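You operate a simulated robot arm through the tools that you are given. There is no shell and no other tool. Be economical: measure what you need, move in short steps, check, and stop when the job is done.

You are at the controls of a simulated two-armed robot. One attempt, no reset.

Task
Reseat the pin of the comb holder that the slate names.
Fine: slacken the wing nut, draw the pin right out, push it home, tighten the nut again; hold it still with your other hand as you work.

Only the result counts: the job must be done as asked and must still hold three seconds after the hand-in. Knocking over, shifting, dropping, spilling or breaking anything else fails it.

Robot
Two 6-joint arms with two-finger parallel grippers on one trunk, on a base that drives. Base frame: it is fixed to the floor where the robot stands at the start and does not move with it; the origin is under the middle of the robot, x ahead of it, y to its left, z up; the surface under the hand at the start is at about z = 800. Readings come in mm, degrees, newtons and seconds.
The left shoulder is at the start at [60, 187, 1097], the right one opposite. With the tool pointing down near the work surface each hand reaches from about 260 to 620 mm from the robot's upright axis, wherever it stands, measured 20 degrees to its own side. Places, roughly: black-handled tray [-1500, 2750, 750]; clasp lever of the blue mould [800, -100, 900]; clasp lever of the grey mould [800, 200, 900]; clay extruder plunger [800, -500, 800]; pin of the green comb holder [500, 100, 800]; pin of the red comb holder [500, 500, 800]; plaster slab with the red grip [-1500, 2000, 750]; plaster slab with the yellow grip [-1500, 1750, 750]; push rod of the blue mould [800, -100, 800]; push rod of the grey mould [800, 200, 800]; red slide of the gauge [800, 600, 800]; ribbed clay piece [-1500, 2250, 750]; white rod [-1500, 2250, 750]; wing nut of the gauge [800, 500, 800]; wing nut of the green comb holder [500, 200, 900]; wing nut of the red comb holder [500, 600, 900]. Payload 1.57 kg a hand.
Tool frame (each hand has its own): the origin (TCP) lies between the finger pads and is the grasp point; the fingertips stand 30 mm ahead of it; z points along the fingers, y is the line along which they close. Largest opening 110 mm; finger width 24, thickness 12; the body of the gripper, 48 by 112 mm, starts 78 mm behind the TCP.
Orientation is that of the tool frame in the base frame, as [roll, pitch, yaw] about the fixed x, y, z axes, in that order (R = Rz(yaw) Ry(pitch) Rx(roll)). With the fingers straight down and closing along the base's y, the tool's x points along the base's -x, its y along +y and its z along -z.

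Tools
- The arms move only by the tool play_rows. It takes "left_deltas", "right_deltas" or both (then of equal length, played together; a hand with none holds still); each is a list of rows, each an object of numbers (a shift or turn left out is 0, a gripper value left out holds the last): "x", "y", "z": the shift along the tool's x, y, z in mm; "wx", "wy", "wz": the turn, a rotation vector about the tool's x, y, z in degrees. In form: [{"x": .., "y": .., "z": .., "wx": .., "wy": .., "wz": ..}, ...]. A call has 1 to 12 rows; each row shifts and turns the commanded pose from where the row before left it, along the tool's axes as they then stand. "left_claw" and "right_claw" are, for a hand that has rows, the opening, from 0 (shut) to 1 (fully open), set as the call begins (left out, the last holds). Rows are played at 5 a second. More than 50 mm and 8.6 degrees between two rows, or a gripper value outside its range, and nothing of the call is played. A pose out of reach is approached as far as the arm can. The call stops where the force on the tool passes 40 N (or 10 N more than at its start, if that is more) or the arm is blocked; 0.2 s more then pass. Each finger travels about 153 mm/s and halts on what it meets, pressing with about 29 N; the grip force reading is that of the motor and also rises with nothing between the fingers. The clock runs only during rows and for 0.2 s after the last one: add rows that do not move to give the fingers time. It gives the time, the measured TCP pose, the force on the tool (base axes), the opening and the grip force at its end, in the units of the frame above (readings bear some noise), with the torque about the TCP (base axes, N m) and any sound that the robot's microphone picked up.
- Cameras (640 x 400 px; columns grow to the right, rows downward): "scene" is now at [-8.4, 55.9, 1655]; the picture's right is [0.61, -0.79, 0.00], its down [-0.62, -0.47, -0.63] and it looks along [0.50, 0.38, -0.78] (base axes); focal length 257 px, centre (320, 200). "left" rides on the left gripper at [70, -16, -141] in its tool frame; the picture's right is [0.23, 0.97, 0.00], its down [-0.85, 0.20, -0.48] and it looks along [-0.47, 0.11, 0.88] (tool axes); focal length 222 px, centre (320, 200). "right" rides on the right gripper at [70, 16, -141] in its tool frame; the picture's right is [-0.23, 0.97, 0.00], its down [-0.86, -0.20, -0.48] and it looks along [-0.47, -0.11, 0.88] (tool axes); focal length 222 px, centre (320, 200). There is no depth. A picture from a camera that has moved, and an enlarged one, comes with that camera's place and axes in the base frame and with its lens. The place of the scene camera against the robot may be out by one fixed shift of up to 25 mm in any direction.
- get_image(camera): a new picture of that camera. The clock stands still meanwhile.
- move_column(by): slides the trunk up (or, below 0, down) by that many mm; the arms and the scene camera ride with it, the base frame stays. It gives what a move gives, with no picture.
- base_move(legs): drives the robot by 1 to 6 legs, each [ahead, left, turn to the left] in mm, mm and degrees, along the robot's own axes; the way and the turn of a leg run together, so that a leg with both is an arc; at most 1500 mm and 180 degrees a leg. The arms and the cameras ride along, it lands a little off, and it stops where it bumps. It gives what a move gives.
- pan_tilt(pan, tilt): turns the head with the scene camera to pan (to the left, within 86 degrees either way) and tilt (down, from -29 to 69), counted from straight ahead of the robot. It gives what a move gives.
- zoom(camera, box): a new picture of the part [left, top, right, bottom] of that camera's present view, enlarged. The clock stands still meanwhile.
- close_job(): hands the job in; it is judged then, once.

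Go step by step. Nothing tells you exact positions but the pictures and the camera data: compare them with the known pose of the tool, close in by small moves and look again before you grip or let go. The budget is 120 turns and 88 pictures, counting those below and the enlarged ones. Unless the task says otherwise, let go and move clear before handing in, and close with one line.

The tools are called after ">>>" by a JSON object that holds its "fn" and its "kwargs". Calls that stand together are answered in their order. play_rows: Moves the arms, as the interface text tells. Its arguments: {"type":"object","properties":{"left_deltas":{"type":"array","items":{"type":"object","properties":{"x":{"type":"number"},"y":{"type":"number"},"z":{"type":"number"},"wx":{"type":"number"},"wy":{"type":"number"},"wz":{"type":"number"}}}},"left_claw":{"type":"number"},"right_deltas":{"type":"array","items":{"type":"object","properties":{"x":{"type":"number"},"y":{"type":"number"},"z":{"type":"number"},"wx":{"type":"number"},"wy":{"type":"number"},"wz":{"type":"number"}}}},"right_claw":{"type":"number"}},"required":[]} The other tools are called the same way: move_column (by) slides the trunk up or down; base_move (legs) drives the base; pan_tilt (pan, tilt) turns the head that bears the scene camera; get_image (camera) takes a picture; zoom (camera, box) takes an enlarged picture of a part of a camera's view; close_job () hands the job in.

At the start:

```text
time: 0.0
left_ee_pos: [354.3, 446.7, 1219.9]
left_tcp_rot: [179.9, 0.1, 180.0]
left_contact_force: [0.4, 0.6, 0.4]
left_moment: [-0.03, 0.0, 0.01]
left_width: 109.9
left_finger_force: 0.1
right_ee_pos: [278.9, 30.4, 1163.4]
right_tcp_rot: [179.9, 0.0, -180.0]
right_contact_force: [-0.6, -0.2, -0.4]
right_moment: [0.01, 0.02, -0.01]
right_width: 110.1
right_finger_force: 0.0
trunk travel left (down, up): [-725.0, 265.0]
robot x, y, heading: [0.6, 0.2, 0.0]
head pan, tilt: [37.6, 51.0]
```

scene: 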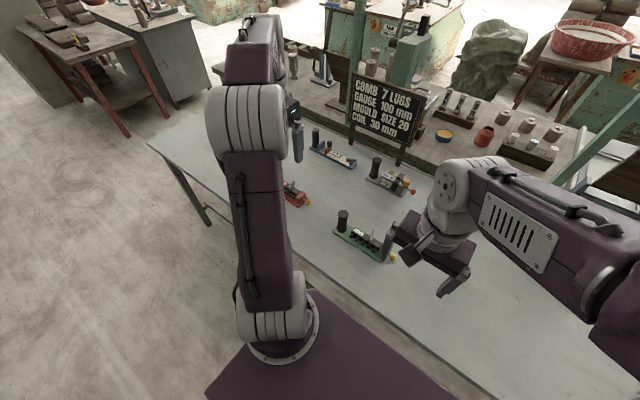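
right: 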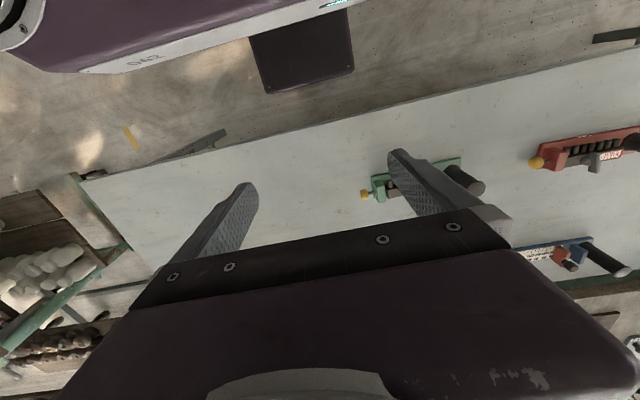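
left: 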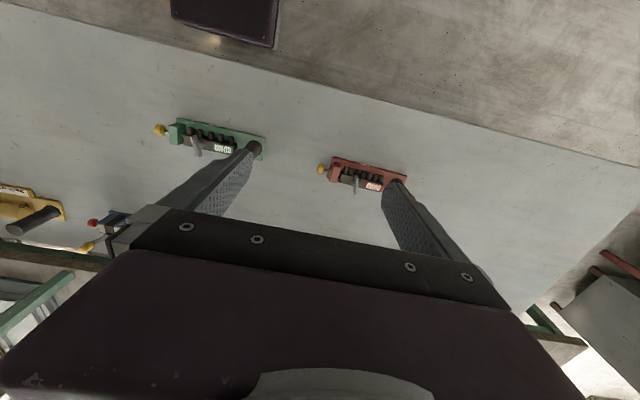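

The slate reads "COMB 7 LUGS"; two comb holders (green, red) carry labels. I zoom in to read both.

>>> {"fn": "zoom", "kwargs": {"camera": "left", "box": [140, 100, 280, 188]}}

>>> {"fn": "zoom", "kwargs": {"camera": "left", "box": [300, 130, 440, 218]}}

>>> {"fn": "zoom", "kwargs": {"camera": "scene", "box": [260, 140, 440, 270]}}

```text
4.55 times, centred on (210, 144) of left
camera zoom: at [284.6, 430.0, 1362.2], right [-0.23, 0.97, 0.0], down [0.85, 0.2, 0.48], along [0.47, 0.11, -0.88], focal length 1010 px, centre (820, 454)
```

zoom: 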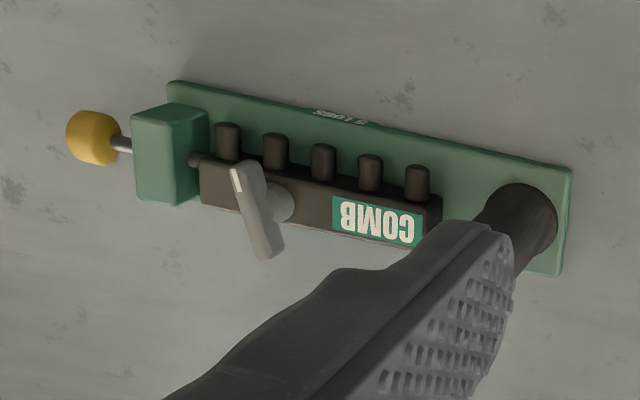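

```text
4.55 times, centred on (370, 174) of left
camera zoom: at [284.6, 430.0, 1362.2], right [-0.23, 0.97, 0.0], down [0.85, 0.2, 0.48], along [0.47, 0.11, -0.88], focal length 1010 px, centre (93, 318)
```

zoom: 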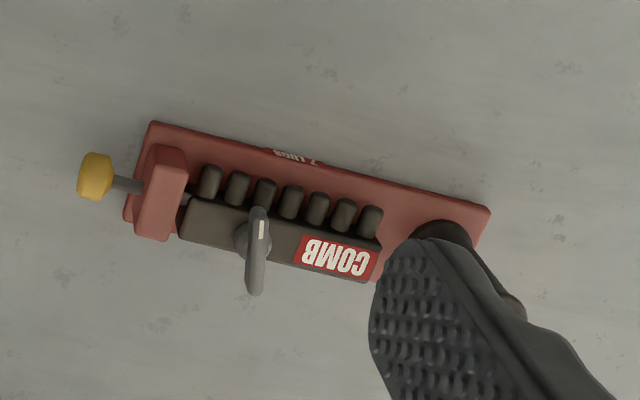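

```text
3.08 times, centred on (350, 205) of scene
camera zoom: at [-8.4, 55.9, 1655.0], right [0.61, -0.79, 0.0], down [-0.62, -0.47, -0.63], along [0.5, 0.38, -0.78], focal length 791 px, centre (228, 185)
```

zoom: 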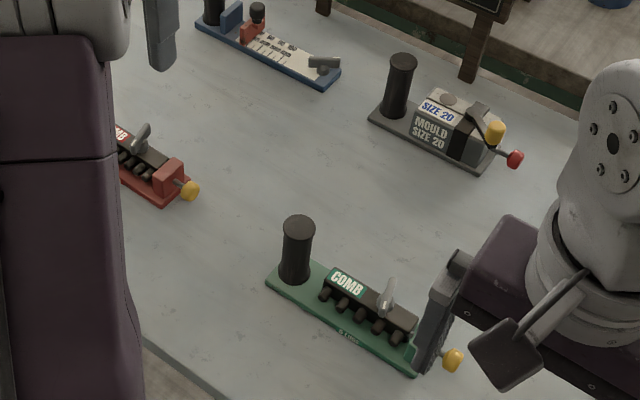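

The red comb holder has 7 lugs, so it is the one: post near [484,690], nut near [489,570], yellow pin knob near [481,477]. It's out of the right hand's reach, so I drive left by 560 mm and look again.

>>> {"fn": "base_move", "kwargs": {"legs": [[0, 560, 0]]}}

>>> {"fn": "pan_tilt", "kwargs": {"pan": 0, "tilt": 60}}

>>> {"fn": "get_image", "kwargs": {"camera": "scene"}}

>>> {"fn": "get_image", "kwargs": {"camera": "right"}}

>>> {"fn": "get_image", "kwargs": {"camera": "left"}}

```text
time: 3.3
left_ee_pos: [338.9, 1024.8, 1219.9]
left_tcp_rot: [-179.9, 0.0, -178.9]
left_contact_force: [0.1, 0.1, 0.5]
left_moment: [-0.01, -0.01, -0.01]
left_width: 110.2
left_finger_force: 0.0
right_ee_pos: [273.6, 607.2, 1163.5]
right_tcp_rot: [179.9, 0.0, -178.9]
right_contact_force: [0.0, 0.3, 0.2]
right_moment: [-0.01, -0.02, 0.0]
right_width: 110.0
right_finger_force: 0.1
trunk travel left (down, up): [-725.0, 265.0]
robot x, y, heading: [-6.4, 570.9, 1.0]
head pan, tilt: [37.6, 51.0]
```

```text
time: 4.3
left_ee_pos: [339.3, 1024.4, 1219.9]
left_tcp_rot: [180.0, 0.0, -178.9]
left_contact_force: [-0.3, 0.8, 0.2]
left_moment: [0.0, 0.05, -0.01]
left_width: 109.8
left_finger_force: 0.0
right_ee_pos: [272.8, 606.2, 1162.9]
right_tcp_rot: [-179.9, 0.1, -179.0]
right_contact_force: [-0.6, -0.1, -0.3]
right_moment: [-0.03, 0.02, -0.04]
right_width: 110.1
right_finger_force: 0.1
trunk travel left (down, up): [-725.0, 265.0]
robot x, y, heading: [-5.6, 569.9, 1.5]
head pan, tilt: [0.0, 60.0]
```

```text
81 pictures are left
camera scene: at [-7.6, 580.5, 1643.7], right [0.02, -1.0, 0.0], down [-0.87, -0.02, -0.5], along [0.5, 0.01, -0.87], focal length 257 px, centre (320, 200)
```

scene: 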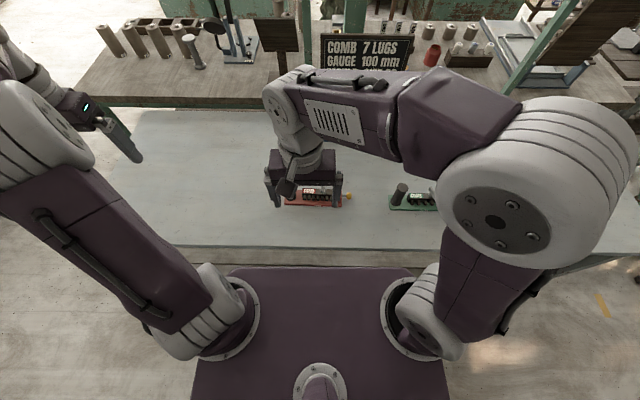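

```text
80 pictures are left
camera right: at [203.5, 622.7, 1305.3], right [0.21, 0.98, 0.0], down [0.86, -0.18, 0.48], along [0.47, -0.1, -0.88], focal length 222 px, centre (320, 200)
```

right: 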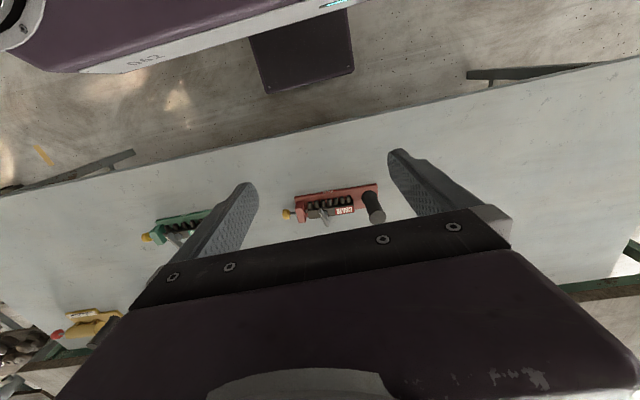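

```text
79 pictures are left
camera left: at [270.5, 1006.4, 1362.3], right [-0.25, 0.97, 0.0], down [0.85, 0.22, 0.48], along [0.46, 0.12, -0.88], focal length 222 px, centre (320, 200)
```

left: 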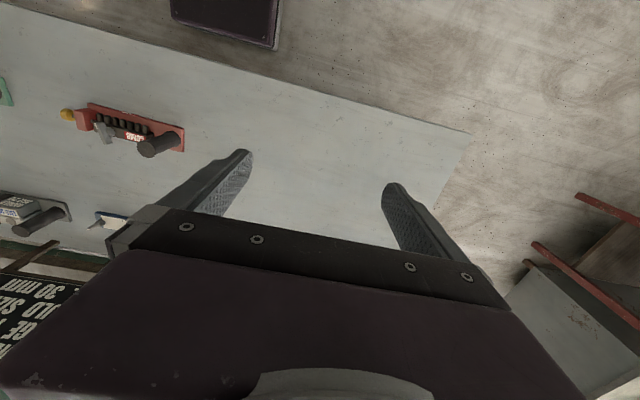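

Two gripper cameras now see the red holder from opposite sides, so I zoom both to triangulate.

>>> {"fn": "zoom", "kwargs": {"camera": "right", "box": [270, 165, 398, 245]}}

>>> {"fn": "zoom", "kwargs": {"camera": "left", "box": [50, 90, 194, 180]}}

>>> {"fn": "zoom", "kwargs": {"camera": "scene", "box": [260, 160, 372, 230]}}

```text
5.00 times, centred on (334, 205) of right
camera zoom: at [203.5, 622.7, 1305.3], right [0.21, 0.98, 0.0], down [0.86, -0.18, 0.48], along [0.47, -0.1, -0.88], focal length 1111 px, centre (250, 175)
```

zoom: 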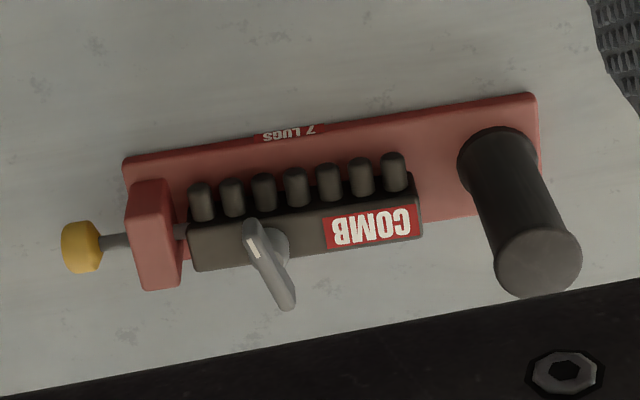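

```text
4.44 times, centred on (122, 135) of left
camera zoom: at [270.5, 1006.4, 1362.3], right [-0.25, 0.97, 0.0], down [0.85, 0.22, 0.48], along [0.46, 0.12, -0.88], focal length 987 px, centre (1200, 489)
```

zoom: 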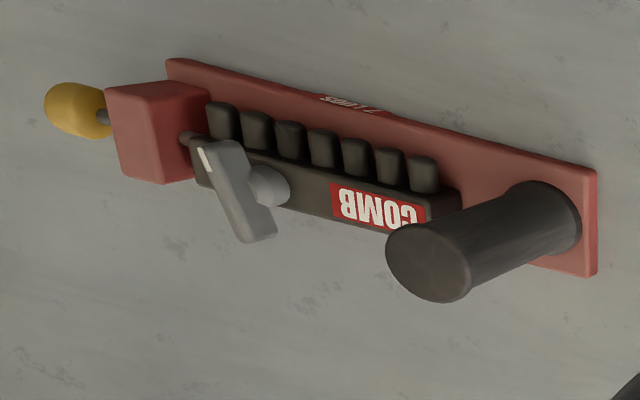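

```text
5.71 times, centred on (316, 195) of scene
camera zoom: at [-7.6, 580.5, 1643.7], right [0.02, -1.0, 0.0], down [-0.87, -0.02, -0.5], along [0.5, 0.01, -0.87], focal length 1468 px, centre (343, 229)
```

zoom: 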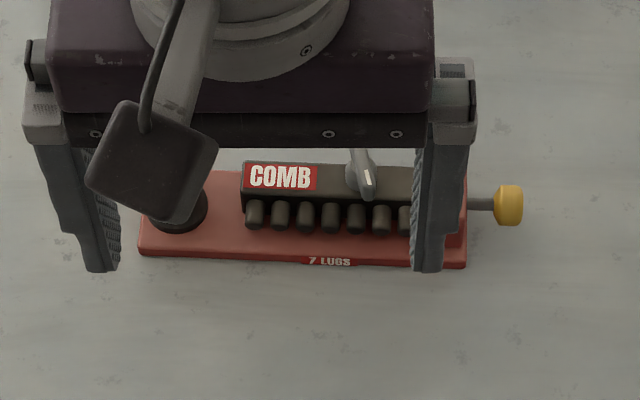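

Triangulation gives knob ≈[476,478,837], wing centre ≈[489,572,863] on a vertical axis, with the wing about 15° off x. The post axis is ≈[484,689] with its top at 906. I turn the left hand to close along x and move the right hand aside above the knob.

>>> {"fn": "play_rows", "kwargs": {"left_deltas": [{"wz": 8.25}, {"wz": 8.25}, {"wz": 8.25}, {"wz": 8.25}, {"wz": 8.25}, {"wz": 8.25}, {"wz": 8.25}, {"wz": 8.25}, {"wz": 8.25}, {"wz": 8.25}, {"wz": 8.25}], "right_deltas": [{"y": -25}, {"y": -25}, {"y": -25}, {"y": -25}, {"y": -25}, {"x": -35}, {"x": -35}, {"x": -35}, {"x": -35}, {"x": -35}, {"x": -30}]}}

```text
time: 6.7
left_ee_pos: [340.3, 1024.9, 1219.7]
left_tcp_rot: [-179.9, 0.0, 90.1]
left_contact_force: [-0.1, 0.4, 0.4]
left_moment: [0.0, 0.04, 0.02]
left_width: 110.0
left_finger_force: 0.0
right_ee_pos: [485.0, 484.3, 1162.7]
right_tcp_rot: [-180.0, -0.1, -178.7]
right_contact_force: [0.1, 0.0, -0.8]
right_moment: [-0.01, 0.02, 0.01]
right_width: 110.0
right_finger_force: 0.0
trunk travel left (down, up): [-725.0, 265.0]
robot x, y, heading: [-7.3, 570.5, 1.2]
head pan, tilt: [0.0, 60.0]
```

Left hand now closes along x. I bring it over the post, to about [484,735,1010], and tilt it 25° away from the nut.

>>> {"fn": "play_rows", "kwargs": {"left_deltas": [{"x": -40, "y": 20}, {"x": -40, "y": 20}, {"x": -42, "y": 20}, {"x": -42, "y": 21}, {"x": -42, "y": 21}, {"x": -42, "y": 21}, {"x": -42, "y": 21}, {"z": 45}, {"z": 45, "wy": -8.3}, {"z": 45, "wy": -8.3}, {"z": 30, "wy": -8.4}]}}

>>> {"fn": "get_image", "kwargs": {"camera": "left"}}

>>> {"fn": "get_image", "kwargs": {"camera": "right"}}

```text
time: 9.1
left_ee_pos: [488.9, 724.9, 1057.4]
left_tcp_rot: [179.9, 25.2, 90.4]
left_contact_force: [1.2, 0.4, 0.0]
left_moment: [-0.01, 0.0, 0.0]
left_width: 110.0
left_finger_force: 0.0
right_ee_pos: [484.1, 486.9, 1163.1]
right_tcp_rot: [179.9, 0.0, -178.9]
right_contact_force: [-0.5, -0.7, -0.1]
right_moment: [0.01, -0.05, 0.01]
right_width: 110.0
right_finger_force: 0.1
trunk travel left (down, up): [-725.0, 265.0]
robot x, y, heading: [-4.2, 573.4, 1.0]
head pan, tilt: [0.0, 60.0]
```

```text
75 pictures are left
camera left: at [470.8, 847.8, 1156.0], right [0.97, 0.21, -0.1], down [0.2, -0.57, 0.8], along [0.12, -0.79, -0.6], focal length 222 px, centre (320, 200)
```

left: 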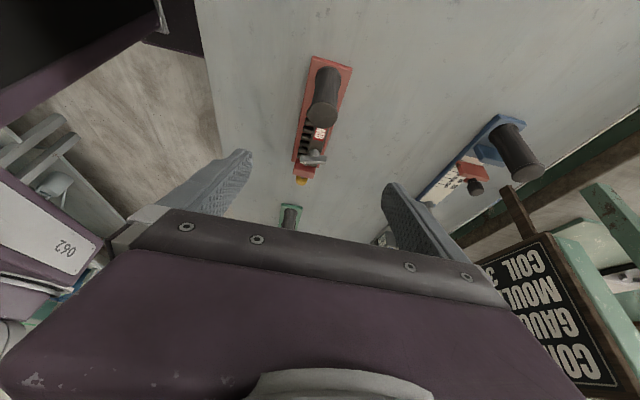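

```text
74 pictures are left
camera right: at [414.8, 502.1, 1304.9], right [0.21, 0.98, 0.0], down [0.86, -0.18, 0.48], along [0.47, -0.1, -0.88], focal length 222 px, centre (320, 200)
```

right: 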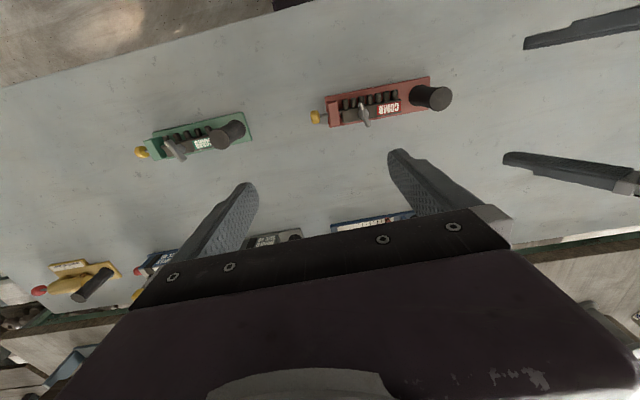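

Left camera confirms the post top at about [485,693]. I lower the open left hand around it to z≈876.

>>> {"fn": "play_rows", "kwargs": {"left_deltas": [{"x": 7.5, "y": -0.7, "z": 30}, {"x": 7.5, "y": -0.7, "z": 30}, {"x": 7.5, "y": -0.7, "z": 30}, {"x": 7.5, "y": -0.7, "z": 30}, {"x": 7.5, "y": -0.7, "z": 30}, {"x": 7.5, "y": -0.7, "z": 29}, {}]}}

>>> {"fn": "get_image", "kwargs": {"camera": "left"}}

>>> {"fn": "zoom", "kwargs": {"camera": "right", "box": [290, 40, 530, 190]}}

```text
time: 10.7
left_ee_pos: [482.7, 685.3, 875.2]
left_tcp_rot: [180.0, 24.9, 90.3]
left_contact_force: [0.2, -0.3, -0.4]
left_moment: [-0.02, 0.02, 0.02]
left_width: 110.1
left_finger_force: 0.1
right_ee_pos: [484.7, 485.8, 1163.7]
right_tcp_rot: [180.0, 0.0, -179.0]
right_contact_force: [-0.4, 0.1, -0.5]
right_moment: [-0.01, 0.01, 0.04]
right_width: 109.8
right_finger_force: 0.0
trunk travel left (down, up): [-725.0, 265.0]
robot x, y, heading: [-3.0, 571.4, 1.1]
head pan, tilt: [0.0, 60.0]
```

```text
73 pictures are left
camera left: at [465.1, 808.0, 973.7], right [0.97, 0.21, -0.1], down [0.2, -0.57, 0.8], along [0.11, -0.79, -0.6], focal length 222 px, centre (320, 200)
```

left: 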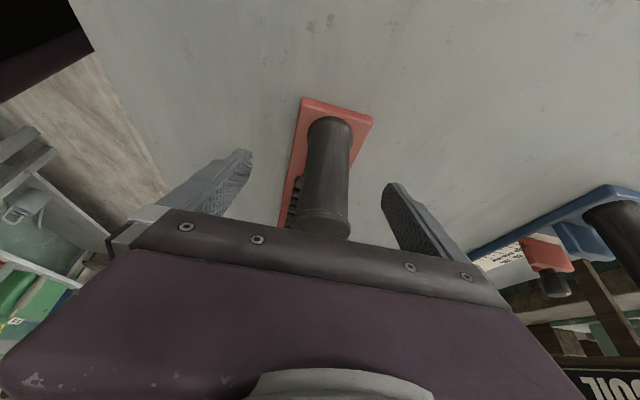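

```text
2.67 times, centred on (410, 115) of right
camera zoom: at [414.1, 501.2, 1305.1], right [0.21, 0.98, 0.0], down [0.86, -0.18, 0.48], along [0.47, -0.1, -0.88], focal length 592 px, centre (80, 427)
```

zoom: 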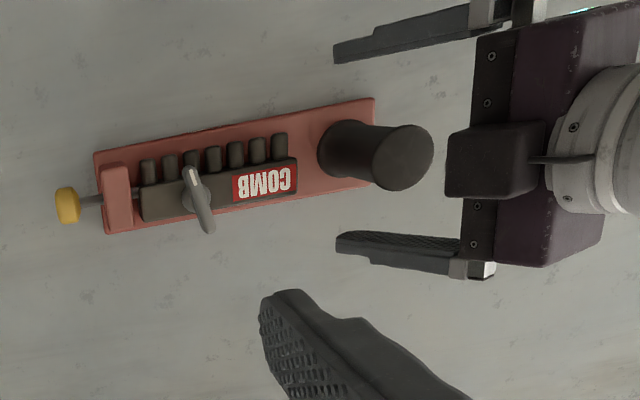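

The post stands between the left fingers. I nudge to centre (+2 in x, +4 in y) and close.

>>> {"fn": "play_rows", "kwargs": {"left_deltas": [{"x": 4, "y": 2, "z": -1}, {}]}}

>>> {"fn": "play_rows", "kwargs": {"left_deltas": [{}, {}, {}, {}], "left_claw": 0}}

>>> {"fn": "zoom", "kwargs": {"camera": "right", "box": [290, 40, 530, 190]}}

```text
time: 11.3
left_ee_pos: [482.6, 689.6, 873.9]
left_tcp_rot: [-180.0, 25.0, 90.3]
left_contact_force: [0.1, 0.3, 0.7]
left_moment: [0.0, -0.02, 0.03]
left_width: 109.9
left_finger_force: 0.1
right_ee_pos: [484.1, 485.0, 1164.3]
right_tcp_rot: [-180.0, 0.0, -178.9]
right_contact_force: [0.6, -0.5, 0.6]
right_moment: [-0.01, 0.03, -0.01]
right_width: 110.2
right_finger_force: 0.1
trunk travel left (down, up): [-725.0, 265.0]
robot x, y, heading: [-3.8, 571.2, 1.3]
head pan, tilt: [0.0, 60.0]
```

```text
time: 12.3
left_ee_pos: [482.4, 688.9, 874.7]
left_tcp_rot: [179.9, 24.9, 90.4]
left_contact_force: [1.7, 0.6, 0.8]
left_moment: [0.17, 0.12, -0.14]
left_width: 33.2
left_finger_force: 28.8
right_ee_pos: [483.2, 484.5, 1163.5]
right_tcp_rot: [-180.0, 0.1, -178.9]
right_contact_force: [0.2, -0.8, -0.2]
right_moment: [-0.01, 0.0, -0.01]
right_width: 109.9
right_finger_force: 0.1
trunk travel left (down, up): [-725.0, 265.0]
robot x, y, heading: [-3.9, 577.4, 1.1]
head pan, tilt: [0.0, 60.0]
```

```text
2.67 times, centred on (410, 115) of right
camera zoom: at [414.5, 501.3, 1305.0], right [0.21, 0.98, 0.0], down [0.86, -0.18, 0.48], along [0.47, -0.1, -0.88], focal length 592 px, centre (80, 427)
```

zoom: 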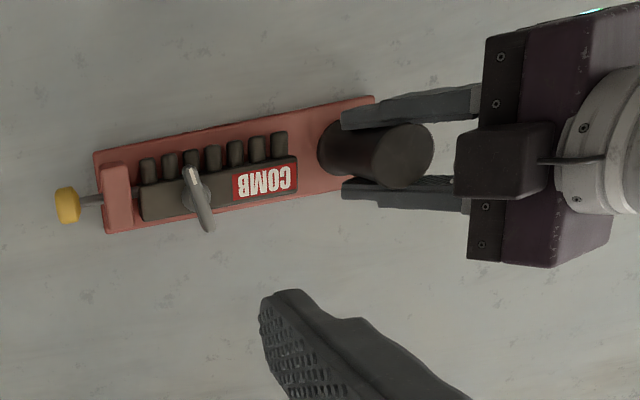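

Post is gripped and the holder hasn't moved. I bring the right hand above the wing nut at ≈[491,571], aligned with the wing (about 14° CCW), claw half open.

>>> {"fn": "play_rows", "kwargs": {"right_deltas": [{"x": -3, "y": 29}, {"x": -3, "y": 29}, {"x": -3, "y": 28.3}, {"z": 40, "wz": -7}, {"z": 40, "wz": -7}, {"z": 40}, {"z": 40}, {"z": 40}, {"z": 30}, {}], "right_claw": 0.45}}

>>> {"fn": "get_image", "kwargs": {"camera": "right"}}

>>> {"fn": "get_image", "kwargs": {"camera": "scene"}}

```text
time: 14.5
left_ee_pos: [484.1, 690.5, 873.9]
left_tcp_rot: [-180.0, 25.0, 90.3]
left_contact_force: [-1.0, -0.5, -0.7]
left_moment: [-0.06, 0.19, -0.21]
left_width: 32.8
left_finger_force: 29.0
right_ee_pos: [488.3, 573.7, 934.0]
right_tcp_rot: [179.9, 0.0, -164.9]
right_contact_force: [0.0, 0.5, -1.1]
right_moment: [-0.02, 0.01, 0.0]
right_width: 49.4
right_finger_force: 0.1
trunk travel left (down, up): [-725.0, 265.0]
robot x, y, heading: [-3.8, 572.5, 1.3]
head pan, tilt: [0.0, 60.0]
```

```text
70 pictures are left
camera right: at [416.3, 572.6, 1075.2], right [-0.04, 1.0, 0.0], down [0.88, 0.03, 0.48], along [0.48, 0.02, -0.88], focal length 222 px, centre (320, 200)
```

right: 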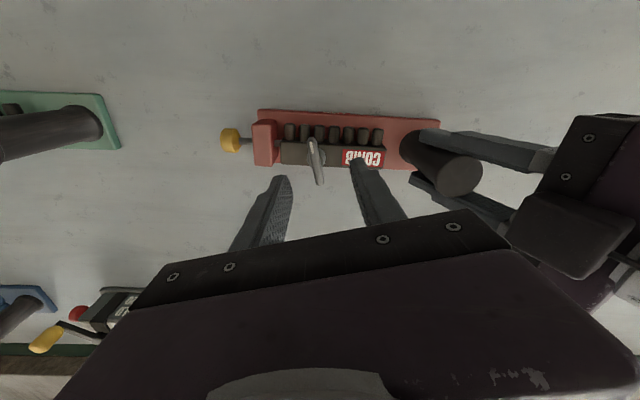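

```text
69 pictures are left
camera scene: at [-7.6, 580.8, 1643.7], right [0.02, -1.0, 0.0], down [-0.87, -0.02, -0.5], along [0.5, 0.01, -0.87], focal length 257 px, centre (320, 200)
```

scene: 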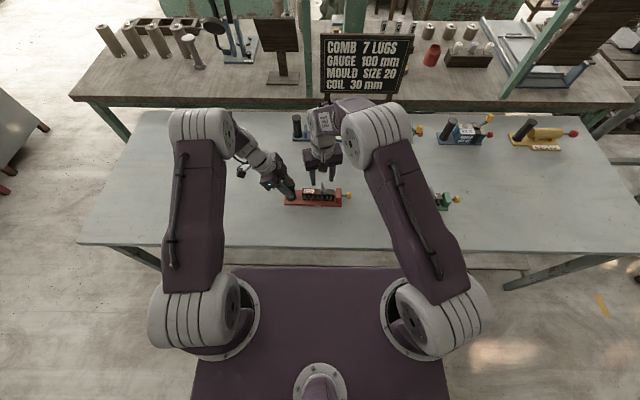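

I zoom on the wing for a precise alignment.

>>> {"fn": "zoom", "kwargs": {"camera": "right", "box": [210, 100, 450, 250]}}

>>> {"fn": "zoom", "kwargs": {"camera": "scene", "box": [272, 130, 368, 220]}}

```text
2.67 times, centred on (330, 175) of right
camera zoom: at [416.3, 572.6, 1075.2], right [-0.04, 1.0, 0.0], down [0.88, 0.03, 0.48], along [0.48, 0.02, -0.88], focal length 592 px, centre (293, 267)
```

zoom: 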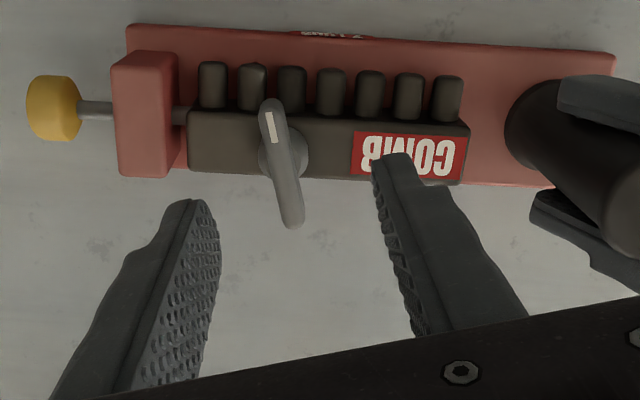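

```text
4.44 times, centred on (320, 175) of scene
camera zoom: at [-7.6, 580.8, 1643.7], right [0.02, -1.0, 0.0], down [-0.87, -0.02, -0.5], along [0.5, 0.01, -0.87], focal length 1142 px, centre (320, 311)
```

zoom: 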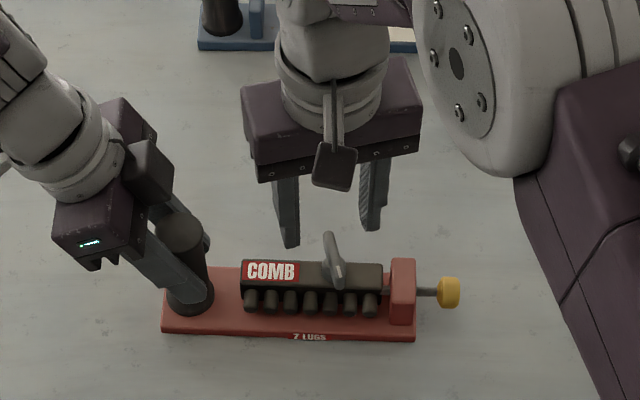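

Wing centre ≈[488.5,572], 12–13° off x, and the hand is nearly above it. I trim and lower to z≈880.

>>> {"fn": "play_rows", "kwargs": {"right_deltas": [{"y": -1.5, "wz": 2}, {"z": 20}, {"z": 20}, {"z": 14}, {}]}}

>>> {"fn": "zoom", "kwargs": {"camera": "right", "box": [210, 100, 450, 250]}}

>>> {"fn": "zoom", "kwargs": {"camera": "scene", "box": [272, 130, 368, 220]}}

```text
time: 15.7
left_ee_pos: [483.3, 689.8, 874.0]
left_tcp_rot: [180.0, 25.0, 90.3]
left_contact_force: [-1.5, 0.3, 0.3]
left_moment: [-0.01, 0.19, -0.18]
left_width: 33.2
left_finger_force: 28.7
right_ee_pos: [488.3, 570.4, 880.0]
right_tcp_rot: [180.0, 0.0, -166.9]
right_contact_force: [0.6, -0.2, -0.6]
right_moment: [-0.01, 0.02, 0.04]
right_width: 49.6
right_finger_force: 0.1
trunk travel left (down, up): [-725.0, 265.0]
robot x, y, heading: [-7.1, 571.0, 1.0]
head pan, tilt: [0.0, 60.0]
```

```text
2.67 times, centred on (330, 175) of right
camera zoom: at [417.3, 572.5, 1021.1], right [0.0, 1.0, 0.0], down [0.88, 0.0, 0.48], along [0.48, 0.0, -0.88], focal length 592 px, centre (293, 267)
```

zoom: 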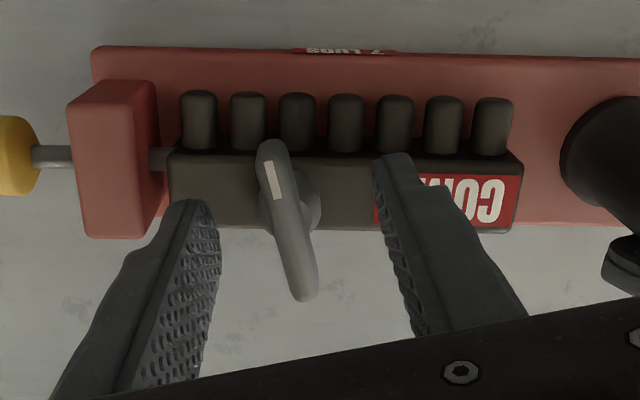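

```text
4.44 times, centred on (320, 175) of scene
camera zoom: at [-7.5, 580.8, 1643.7], right [0.02, -1.0, 0.0], down [-0.87, -0.02, -0.5], along [0.5, 0.01, -0.87], focal length 1142 px, centre (320, 311)
```

zoom: 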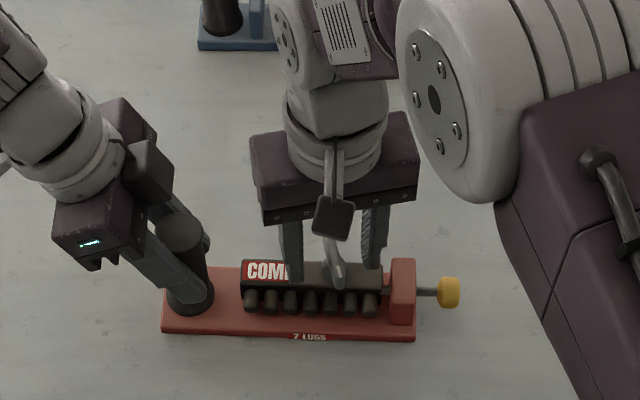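

Wing sits centred between the pads with tips around z 850. Closing on it.

>>> {"fn": "play_rows", "kwargs": {"right_deltas": [{}, {}, {}, {}], "right_claw": 0}}

>>> {"fn": "zoom", "kwargs": {"camera": "right", "box": [210, 100, 450, 250]}}

```text
time: 16.7
left_ee_pos: [483.7, 691.2, 873.5]
left_tcp_rot: [-180.0, 24.9, 90.3]
left_contact_force: [-3.9, 15.6, 4.0]
left_moment: [-0.39, 0.36, -0.44]
left_width: 33.2
left_finger_force: 29.1
right_ee_pos: [489.1, 569.1, 880.1]
right_tcp_rot: [-179.9, 0.0, -166.9]
right_contact_force: [5.6, -16.7, 0.5]
right_moment: [-0.27, -0.25, 0.23]
right_width: 8.6
right_finger_force: 27.1
trunk travel left (down, up): [-725.0, 265.0]
robot x, y, heading: [-4.5, 572.9, 1.1]
head pan, tilt: [0.0, 60.0]
```

```text
2.67 times, centred on (330, 175) of right
camera zoom: at [417.5, 571.7, 1021.1], right [0.0, 1.0, 0.0], down [0.88, 0.0, 0.48], along [0.48, 0.0, -0.88], focal length 592 px, centre (293, 267)
```

zoom: 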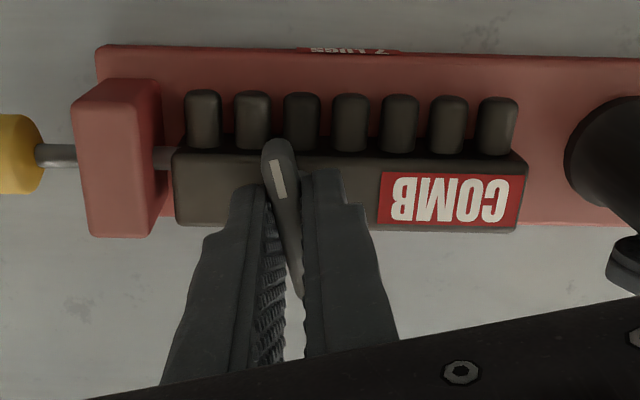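

Wing gripped at 8.6 mm with a 16 N side load, so I ease 1.5 mm toward -y. Then I turn CCW (from above) a little and read the torque.

>>> {"fn": "play_rows", "kwargs": {"right_deltas": [{"y": -1.5}, {}]}}

>>> {"fn": "play_rows", "kwargs": {"right_deltas": [{"wz": -4}, {"wz": -4}, {"wz": -4}, {"wz": -4}]}}

```text
time: 17.3
left_ee_pos: [483.0, 689.3, 874.2]
left_tcp_rot: [179.9, 25.1, 90.3]
left_contact_force: [-1.6, 9.3, 0.5]
left_moment: [0.93, 0.13, -0.39]
left_width: 33.2
left_finger_force: 28.6
right_ee_pos: [489.6, 568.8, 878.8]
right_tcp_rot: [180.0, 0.1, -167.0]
right_contact_force: [1.8, -6.5, 3.7]
right_moment: [-0.17, 0.13, 0.23]
right_width: 8.7
right_finger_force: 27.9
trunk travel left (down, up): [-725.0, 265.0]
robot x, y, heading: [-8.7, 570.9, 1.3]
head pan, tilt: [0.0, 60.0]
```

```text
time: 18.3
left_ee_pos: [482.3, 690.1, 874.6]
left_tcp_rot: [-180.0, 24.9, 90.4]
left_contact_force: [1.3, 0.4, -2.7]
left_moment: [0.03, 0.32, 0.19]
left_width: 33.0
left_finger_force: 29.1
right_ee_pos: [488.4, 569.8, 879.4]
right_tcp_rot: [179.9, 0.0, -150.7]
right_contact_force: [-2.9, -1.0, 9.7]
right_moment: [0.11, -0.14, -0.01]
right_width: 8.5
right_finger_force: 27.7
trunk travel left (down, up): [-725.0, 265.0]
robot x, y, heading: [-5.3, 570.9, 1.1]
head pan, tilt: [0.0, 60.0]
```

The nut turns easily and pushes the hand up slightly, consistent with loosening. I go on CCW with a slight lift.

>>> {"fn": "play_rows", "kwargs": {"right_deltas": [{"wz": -6, "z": -0.3}, {"wz": -6, "z": -0.2}, {"wz": -6, "z": -0.1}, {"wz": -6, "z": -0.1}, {"wz": -6, "z": -0.1}]}}

>>> {"fn": "zoom", "kwargs": {"camera": "right", "box": [210, 100, 450, 250]}}

```text
time: 19.5
left_ee_pos: [483.0, 688.7, 874.4]
left_tcp_rot: [179.9, 25.2, 90.2]
left_contact_force: [-3.8, -8.3, 7.7]
left_moment: [-0.76, -0.19, -0.48]
left_width: 33.1
left_finger_force: 29.2
right_ee_pos: [489.1, 568.8, 879.4]
right_tcp_rot: [180.0, 0.0, -120.7]
right_contact_force: [4.4, 8.8, -8.1]
right_moment: [-0.36, 0.12, -0.01]
right_width: 8.5
right_finger_force: 27.2
trunk travel left (down, up): [-725.0, 265.0]
robot x, y, heading: [-10.1, 570.5, 1.1]
head pan, tilt: [0.0, 60.0]
```

```text
2.67 times, centred on (330, 175) of right
camera zoom: at [439.9, 518.1, 1021.6], right [-0.72, 0.69, 0.0], down [0.61, 0.63, 0.48], along [0.33, 0.35, -0.88], focal length 592 px, centre (293, 267)
```

zoom: 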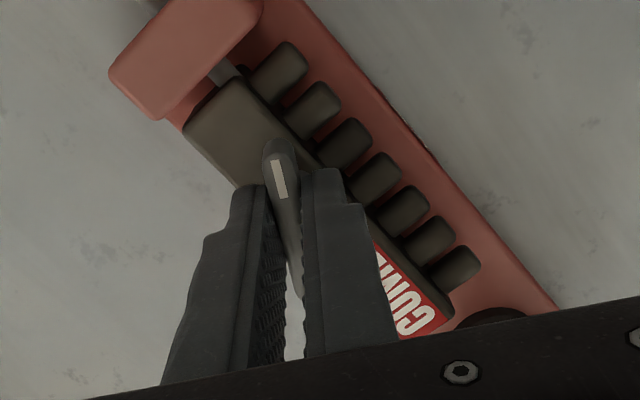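

The wing turns with the hand (47° so far). I correct the small side load and carry on to about 100°.

>>> {"fn": "play_rows", "kwargs": {"right_deltas": [{"x": -0.7, "y": 0.4, "z": 0.6}, {"wz": -7}, {"wz": -7}, {"wz": -7}, {"wz": -7}, {"wz": -7}, {"wz": -7}, {"wz": -7}, {}]}}

>>> {"fn": "get_image", "kwargs": {"camera": "right"}}

>>> {"fn": "zoom", "kwargs": {"camera": "scene", "box": [272, 130, 368, 220]}}

```text
time: 21.5
left_ee_pos: [482.4, 689.6, 874.5]
left_tcp_rot: [-180.0, 24.9, 90.3]
left_contact_force: [-5.9, 6.7, 6.6]
left_moment: [0.17, 0.21, -0.64]
left_width: 33.2
left_finger_force: 29.1
right_ee_pos: [488.1, 568.4, 879.9]
right_tcp_rot: [-180.0, 0.0, -71.7]
right_contact_force: [7.1, -8.7, -0.4]
right_moment: [-0.18, -0.1, 0.01]
right_width: 8.8
right_finger_force: 27.4
trunk travel left (down, up): [-725.0, 265.0]
robot x, y, heading: [-3.9, 567.3, 1.2]
head pan, tilt: [0.0, 60.0]
```

```text
62 pictures are left
camera right: at [494.6, 499.1, 1021.5], right [-1.0, -0.09, 0.0], down [-0.08, 0.87, 0.48], along [-0.04, 0.48, -0.88], focal length 222 px, centre (320, 200)
```

right: 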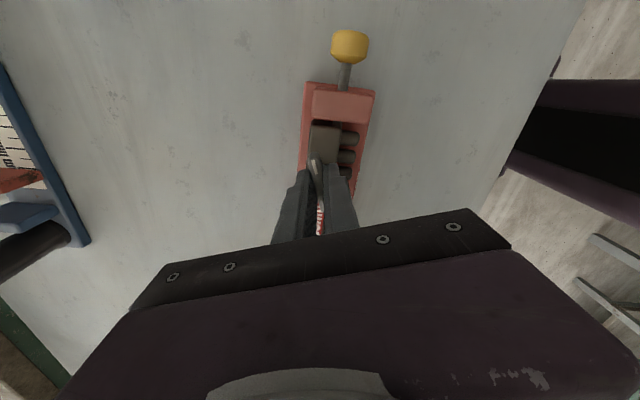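

```text
4.44 times, centred on (320, 175) of scene
camera zoom: at [-7.8, 579.9, 1643.7], right [0.02, -1.0, 0.0], down [-0.87, -0.02, -0.5], along [0.5, 0.01, -0.87], focal length 1142 px, centre (320, 311)
```

zoom: 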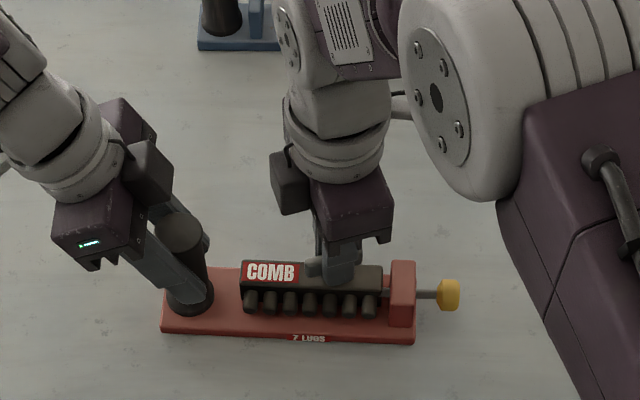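

95° turned. I add about 24° for margin, and relieve side loads, before releasing.

>>> {"fn": "play_rows", "kwargs": {"right_deltas": [{"wz": -8}, {"wz": -8}, {"wz": -8}, {}]}}

>>> {"fn": "play_rows", "kwargs": {"right_deltas": [{}, {}, {}], "right_claw": 0.45}}

>>> {"fn": "play_rows", "kwargs": {"right_deltas": [{"z": -20}, {"z": -30}, {"z": -30}, {"wz": 8}, {"wz": 8}, {"wz": 8}, {"wz": 8}, {"wz": 8}, {"wz": 1.5}]}}

>>> {"fn": "zoom", "kwargs": {"camera": "right", "box": [200, 0, 440, 200]}}

```text
time: 22.5
left_ee_pos: [483.3, 689.4, 874.8]
left_tcp_rot: [-179.9, 25.0, 90.4]
left_contact_force: [-5.9, 11.9, 1.6]
left_moment: [0.56, 0.02, -0.11]
left_width: 33.2
left_finger_force: 29.4
right_ee_pos: [488.7, 570.9, 880.1]
right_tcp_rot: [-180.0, 0.0, -47.8]
right_contact_force: [7.1, -12.6, 1.0]
right_moment: [0.03, 0.06, -0.74]
right_width: 11.8
right_finger_force: 29.5
trunk travel left (down, up): [-725.0, 265.0]
robot x, y, heading: [-6.5, 571.0, 1.1]
head pan, tilt: [0.0, 60.0]
```

```text
time: 23.3
left_ee_pos: [483.9, 689.5, 874.3]
left_tcp_rot: [180.0, 25.0, 90.3]
left_contact_force: [0.0, -1.3, 1.0]
left_moment: [0.4, 0.09, -0.02]
left_width: 33.3
left_finger_force: 29.4
right_ee_pos: [488.8, 571.8, 878.5]
right_tcp_rot: [-180.0, 0.0, -47.7]
right_contact_force: [0.6, -1.2, 0.5]
right_moment: [0.0, 0.02, -0.02]
right_width: 49.6
right_finger_force: 0.1
trunk travel left (down, up): [-725.0, 265.0]
robot x, y, heading: [-4.2, 573.8, 1.3]
head pan, tilt: [0.0, 60.0]
```

```text
time: 25.3
left_ee_pos: [484.5, 690.2, 875.0]
left_tcp_rot: [180.0, 25.0, 90.4]
left_contact_force: [-1.6, -0.1, -0.1]
left_moment: [0.39, 0.11, -0.04]
left_width: 32.9
left_finger_force: 29.0
right_ee_pos: [489.1, 569.4, 959.2]
right_tcp_rot: [-180.0, 0.0, -89.4]
right_contact_force: [0.2, -0.1, -0.4]
right_moment: [-0.03, 0.01, -0.03]
right_width: 49.6
right_finger_force: 0.2
trunk travel left (down, up): [-725.0, 265.0]
robot x, y, heading: [-3.0, 571.8, 0.9]
head pan, tilt: [0.0, 60.0]
```

```text
2.00 times, centred on (320, 100) of right
camera zoom: at [473.7, 501.3, 1101.6], right [-0.98, 0.22, 0.0], down [0.19, 0.86, 0.48], along [0.1, 0.47, -0.88], focal length 444 px, centre (320, 400)
```

zoom: 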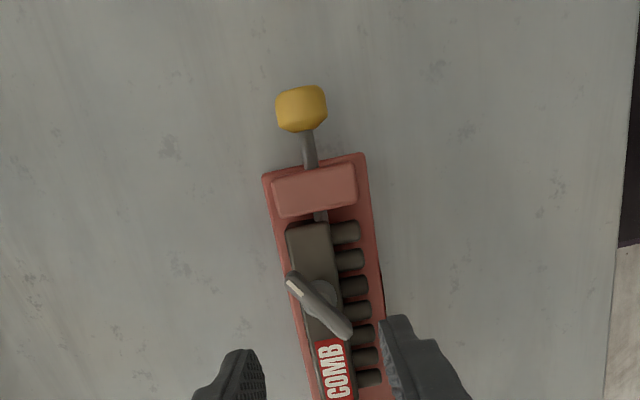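

The nut reached what felt like its stop, and the wing has turned about 113°. Next I go over the knob at ≈[477,477.5] and lower to z≈842.

>>> {"fn": "play_rows", "kwargs": {"right_deltas": [{"x": 31, "y": 4.5}, {"x": 31, "y": 4.5}, {"x": 31.4, "y": 4.5}, {"z": 30}, {"z": 30}, {}]}}

>>> {"fn": "get_image", "kwargs": {"camera": "right"}}

>>> {"fn": "zoom", "kwargs": {"camera": "scene", "box": [272, 130, 368, 220]}}

```text
time: 26.7
left_ee_pos: [483.2, 690.7, 873.6]
left_tcp_rot: [-179.9, 25.0, 90.4]
left_contact_force: [0.4, -0.4, -0.5]
left_moment: [-0.13, 0.08, 0.02]
left_width: 33.0
left_finger_force: 29.1
right_ee_pos: [475.8, 476.9, 899.3]
right_tcp_rot: [179.9, 0.0, -89.5]
right_contact_force: [0.4, -1.1, -0.6]
right_moment: [0.02, -0.03, 0.0]
right_width: 49.7
right_finger_force: 0.0
trunk travel left (down, up): [-725.0, 265.0]
robot x, y, heading: [-5.5, 568.7, 1.2]
head pan, tilt: [0.0, 60.0]
```

```text
59 pictures are left
camera right: at [461.2, 408.4, 1040.4], right [-0.98, 0.22, 0.0], down [0.19, 0.86, 0.48], along [0.1, 0.47, -0.88], focal length 222 px, centre (320, 200)
```

right: 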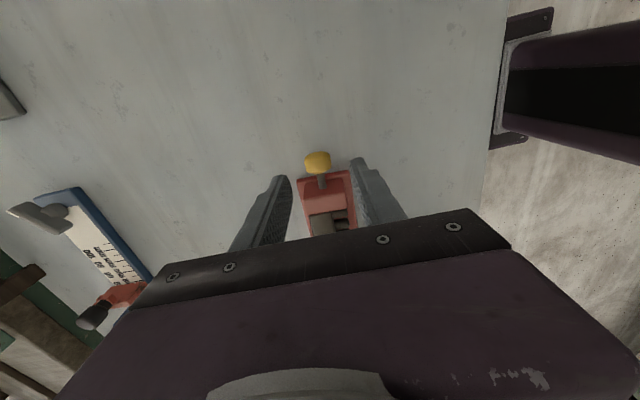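

```text
4.44 times, centred on (320, 175) of scene
camera zoom: at [-7.2, 580.9, 1643.7], right [0.02, -1.0, 0.0], down [-0.87, -0.02, -0.5], along [0.5, 0.01, -0.87], focal length 1142 px, centre (320, 311)
```

zoom: 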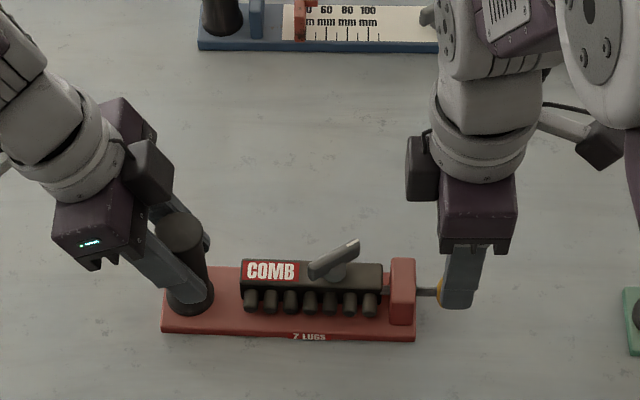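

Aligned with the knob; I lower 57 mm and close.

>>> {"fn": "play_rows", "kwargs": {"right_deltas": [{"z": 20}, {"z": 20}, {"z": 17}, {}]}}

>>> {"fn": "play_rows", "kwargs": {"right_deltas": [{}, {}, {}, {}], "right_claw": 0}}

>>> {"fn": "get_image", "kwargs": {"camera": "right"}}

```text
time: 27.7
left_ee_pos: [483.2, 690.2, 876.2]
left_tcp_rot: [-179.9, 25.0, 90.3]
left_contact_force: [-0.1, 1.1, 0.3]
left_moment: [-0.14, 0.11, -0.03]
left_width: 32.8
left_finger_force: 28.8
right_ee_pos: [477.2, 476.6, 843.0]
right_tcp_rot: [-179.9, 0.0, -89.4]
right_contact_force: [0.1, 1.0, 0.5]
right_moment: [-0.04, 0.01, -0.01]
right_width: 49.6
right_finger_force: 0.0
trunk travel left (down, up): [-725.0, 265.0]
robot x, y, heading: [-2.7, 571.2, 0.8]
head pan, tilt: [0.0, 60.0]
```

```text
time: 28.7
left_ee_pos: [482.4, 689.7, 875.2]
left_tcp_rot: [180.0, 24.9, 90.2]
left_contact_force: [-4.6, 0.7, 2.5]
left_moment: [-0.25, 0.15, -0.63]
left_width: 33.1
left_finger_force: 28.9
right_ee_pos: [476.9, 477.0, 843.2]
right_tcp_rot: [-180.0, -0.1, -89.4]
right_contact_force: [4.7, 0.1, -0.7]
right_moment: [0.03, -0.09, -0.58]
right_width: 24.7
right_finger_force: 29.0
trunk travel left (down, up): [-725.0, 265.0]
robot x, y, heading: [-5.4, 570.1, 0.8]
head pan, tilt: [0.0, 60.0]
```

```text
57 pictures are left
camera right: at [461.8, 408.2, 984.3], right [-0.98, 0.22, 0.0], down [0.19, 0.86, 0.48], along [0.1, 0.47, -0.88], focal length 222 px, centre (320, 200)
```

right: 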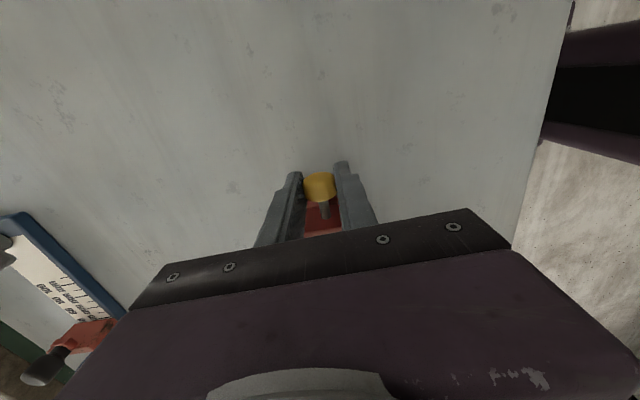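

Knob gripped at 24.7 mm. A small twist suggests the pin lies about 1.5–2° off my yaw, so I trim and pull a first 8 mm while watching force.

>>> {"fn": "play_rows", "kwargs": {"right_deltas": [{"wz": 1.7}, {}]}}

>>> {"fn": "play_rows", "kwargs": {"right_deltas": [{"x": 2}, {"x": 2}, {"x": 2}, {"x": 2}]}}

```text
time: 29.3
left_ee_pos: [482.8, 689.2, 873.3]
left_tcp_rot: [180.0, 25.0, 90.4]
left_contact_force: [-3.0, -1.0, -0.1]
left_moment: [0.04, 0.13, -0.47]
left_width: 33.1
left_finger_force: 28.6
right_ee_pos: [475.7, 476.6, 842.4]
right_tcp_rot: [-180.0, 0.0, -91.2]
right_contact_force: [3.1, 0.6, 0.1]
right_moment: [-0.22, 0.01, -0.1]
right_width: 24.8
right_finger_force: 28.8
trunk travel left (down, up): [-725.0, 265.0]
robot x, y, heading: [-4.3, 570.3, 1.3]
head pan, tilt: [0.0, 60.0]
```

```text
time: 30.3
left_ee_pos: [482.5, 689.5, 873.9]
left_tcp_rot: [179.9, 25.0, 90.4]
left_contact_force: [0.4, -4.5, -1.6]
left_moment: [0.3, 0.16, 0.21]
left_width: 33.4
left_finger_force: 29.1
right_ee_pos: [475.6, 467.3, 842.4]
right_tcp_rot: [-180.0, 0.1, -90.9]
right_contact_force: [-1.6, 2.3, 7.6]
right_moment: [0.58, 0.02, -0.02]
right_width: 24.9
right_finger_force: 29.0
trunk travel left (down, up): [-725.0, 265.0]
robot x, y, heading: [-7.1, 569.4, 1.1]
head pan, tilt: [0.0, 60.0]
```

The pin slides with little force. I keep drawing.

>>> {"fn": "play_rows", "kwargs": {"right_deltas": [{"x": 4, "z": -0.4}, {"x": 4}, {"x": 4}, {"x": 4}, {}]}}

>>> {"fn": "get_image", "kwargs": {"camera": "right"}}

>>> {"fn": "zoom", "kwargs": {"camera": "scene", "box": [272, 130, 368, 220]}}

```text
time: 31.5
left_ee_pos: [482.3, 689.7, 874.0]
left_tcp_rot: [-180.0, 25.0, 90.3]
left_contact_force: [-2.6, -26.2, -0.2]
left_moment: [-0.27, 0.05, -0.26]
left_width: 32.9
left_finger_force: 29.2
right_ee_pos: [474.8, 453.2, 843.2]
right_tcp_rot: [180.0, 0.0, -91.0]
right_contact_force: [2.9, 26.0, 2.7]
right_moment: [0.27, 0.02, -0.1]
right_width: 24.9
right_finger_force: 28.7
trunk travel left (down, up): [-725.0, 265.0]
robot x, y, heading: [-7.6, 574.0, 1.0]
head pan, tilt: [0.0, 60.0]
```

```text
56 pictures are left
camera right: at [457.8, 384.8, 984.5], right [-0.97, 0.24, 0.0], down [0.21, 0.85, 0.48], along [0.12, 0.46, -0.88], focal length 222 px, centre (320, 200)
```

right: 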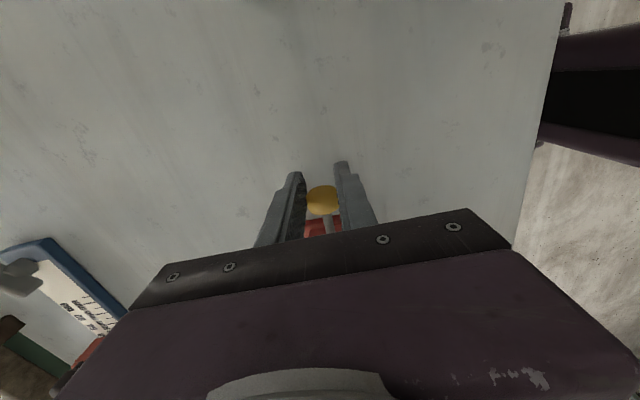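

```text
4.44 times, centred on (320, 175) of scene
camera zoom: at [-7.5, 580.5, 1643.7], right [0.02, -1.0, 0.0], down [-0.87, -0.02, -0.5], along [0.5, 0.01, -0.87], focal length 1142 px, centre (320, 311)
```

zoom: 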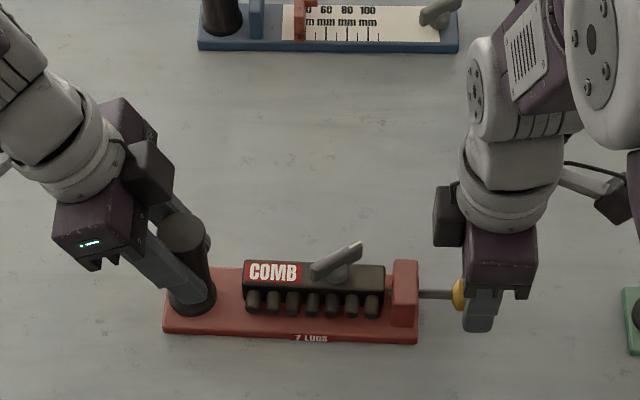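

The force rose to 26 N and the knob seems to have slid in the fingers: the pin may be at its stop. I measure the knob's place.

>>> {"fn": "play_rows", "kwargs": {"right_deltas": [{"x": -2}, {"x": -2}, {"x": -1}, {}]}}

>>> {"fn": "zoom", "kwargs": {"camera": "right", "box": [240, 140, 400, 240]}}

>>> {"fn": "zoom", "kwargs": {"camera": "scene", "box": [292, 170, 372, 220]}}

```text
time: 32.5
left_ee_pos: [483.2, 691.7, 874.8]
left_tcp_rot: [179.8, 24.9, 90.3]
left_contact_force: [-3.8, 4.9, 1.0]
left_moment: [0.97, 0.26, -0.44]
left_width: 32.9
left_finger_force: 29.3
right_ee_pos: [476.0, 457.7, 840.9]
right_tcp_rot: [179.9, -0.1, -91.1]
right_contact_force: [3.4, -3.6, -0.2]
right_moment: [-0.48, 0.01, -0.26]
right_width: 24.6
right_finger_force: 29.2
trunk travel left (down, up): [-725.0, 265.0]
robot x, y, heading: [-5.0, 567.9, 1.0]
head pan, tilt: [0.0, 60.0]
```

```text
4.00 times, centred on (320, 190) of right
camera zoom: at [458.1, 389.7, 984.1], right [-0.97, 0.25, 0.0], down [0.22, 0.85, 0.48], along [0.12, 0.46, -0.88], focal length 888 px, centre (320, 240)
```

zoom: 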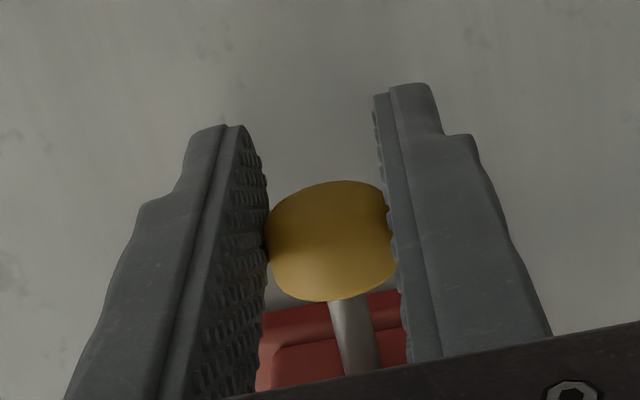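

```text
8.00 times, centred on (332, 195) of scene
camera zoom: at [-7.7, 581.1, 1643.7], right [0.02, -1.0, 0.0], down [-0.87, -0.02, -0.5], along [0.5, 0.01, -0.87], focal length 2056 px, centre (224, 240)
```

zoom: 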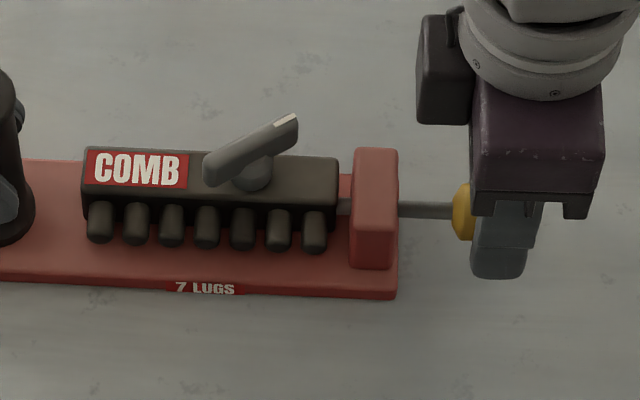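

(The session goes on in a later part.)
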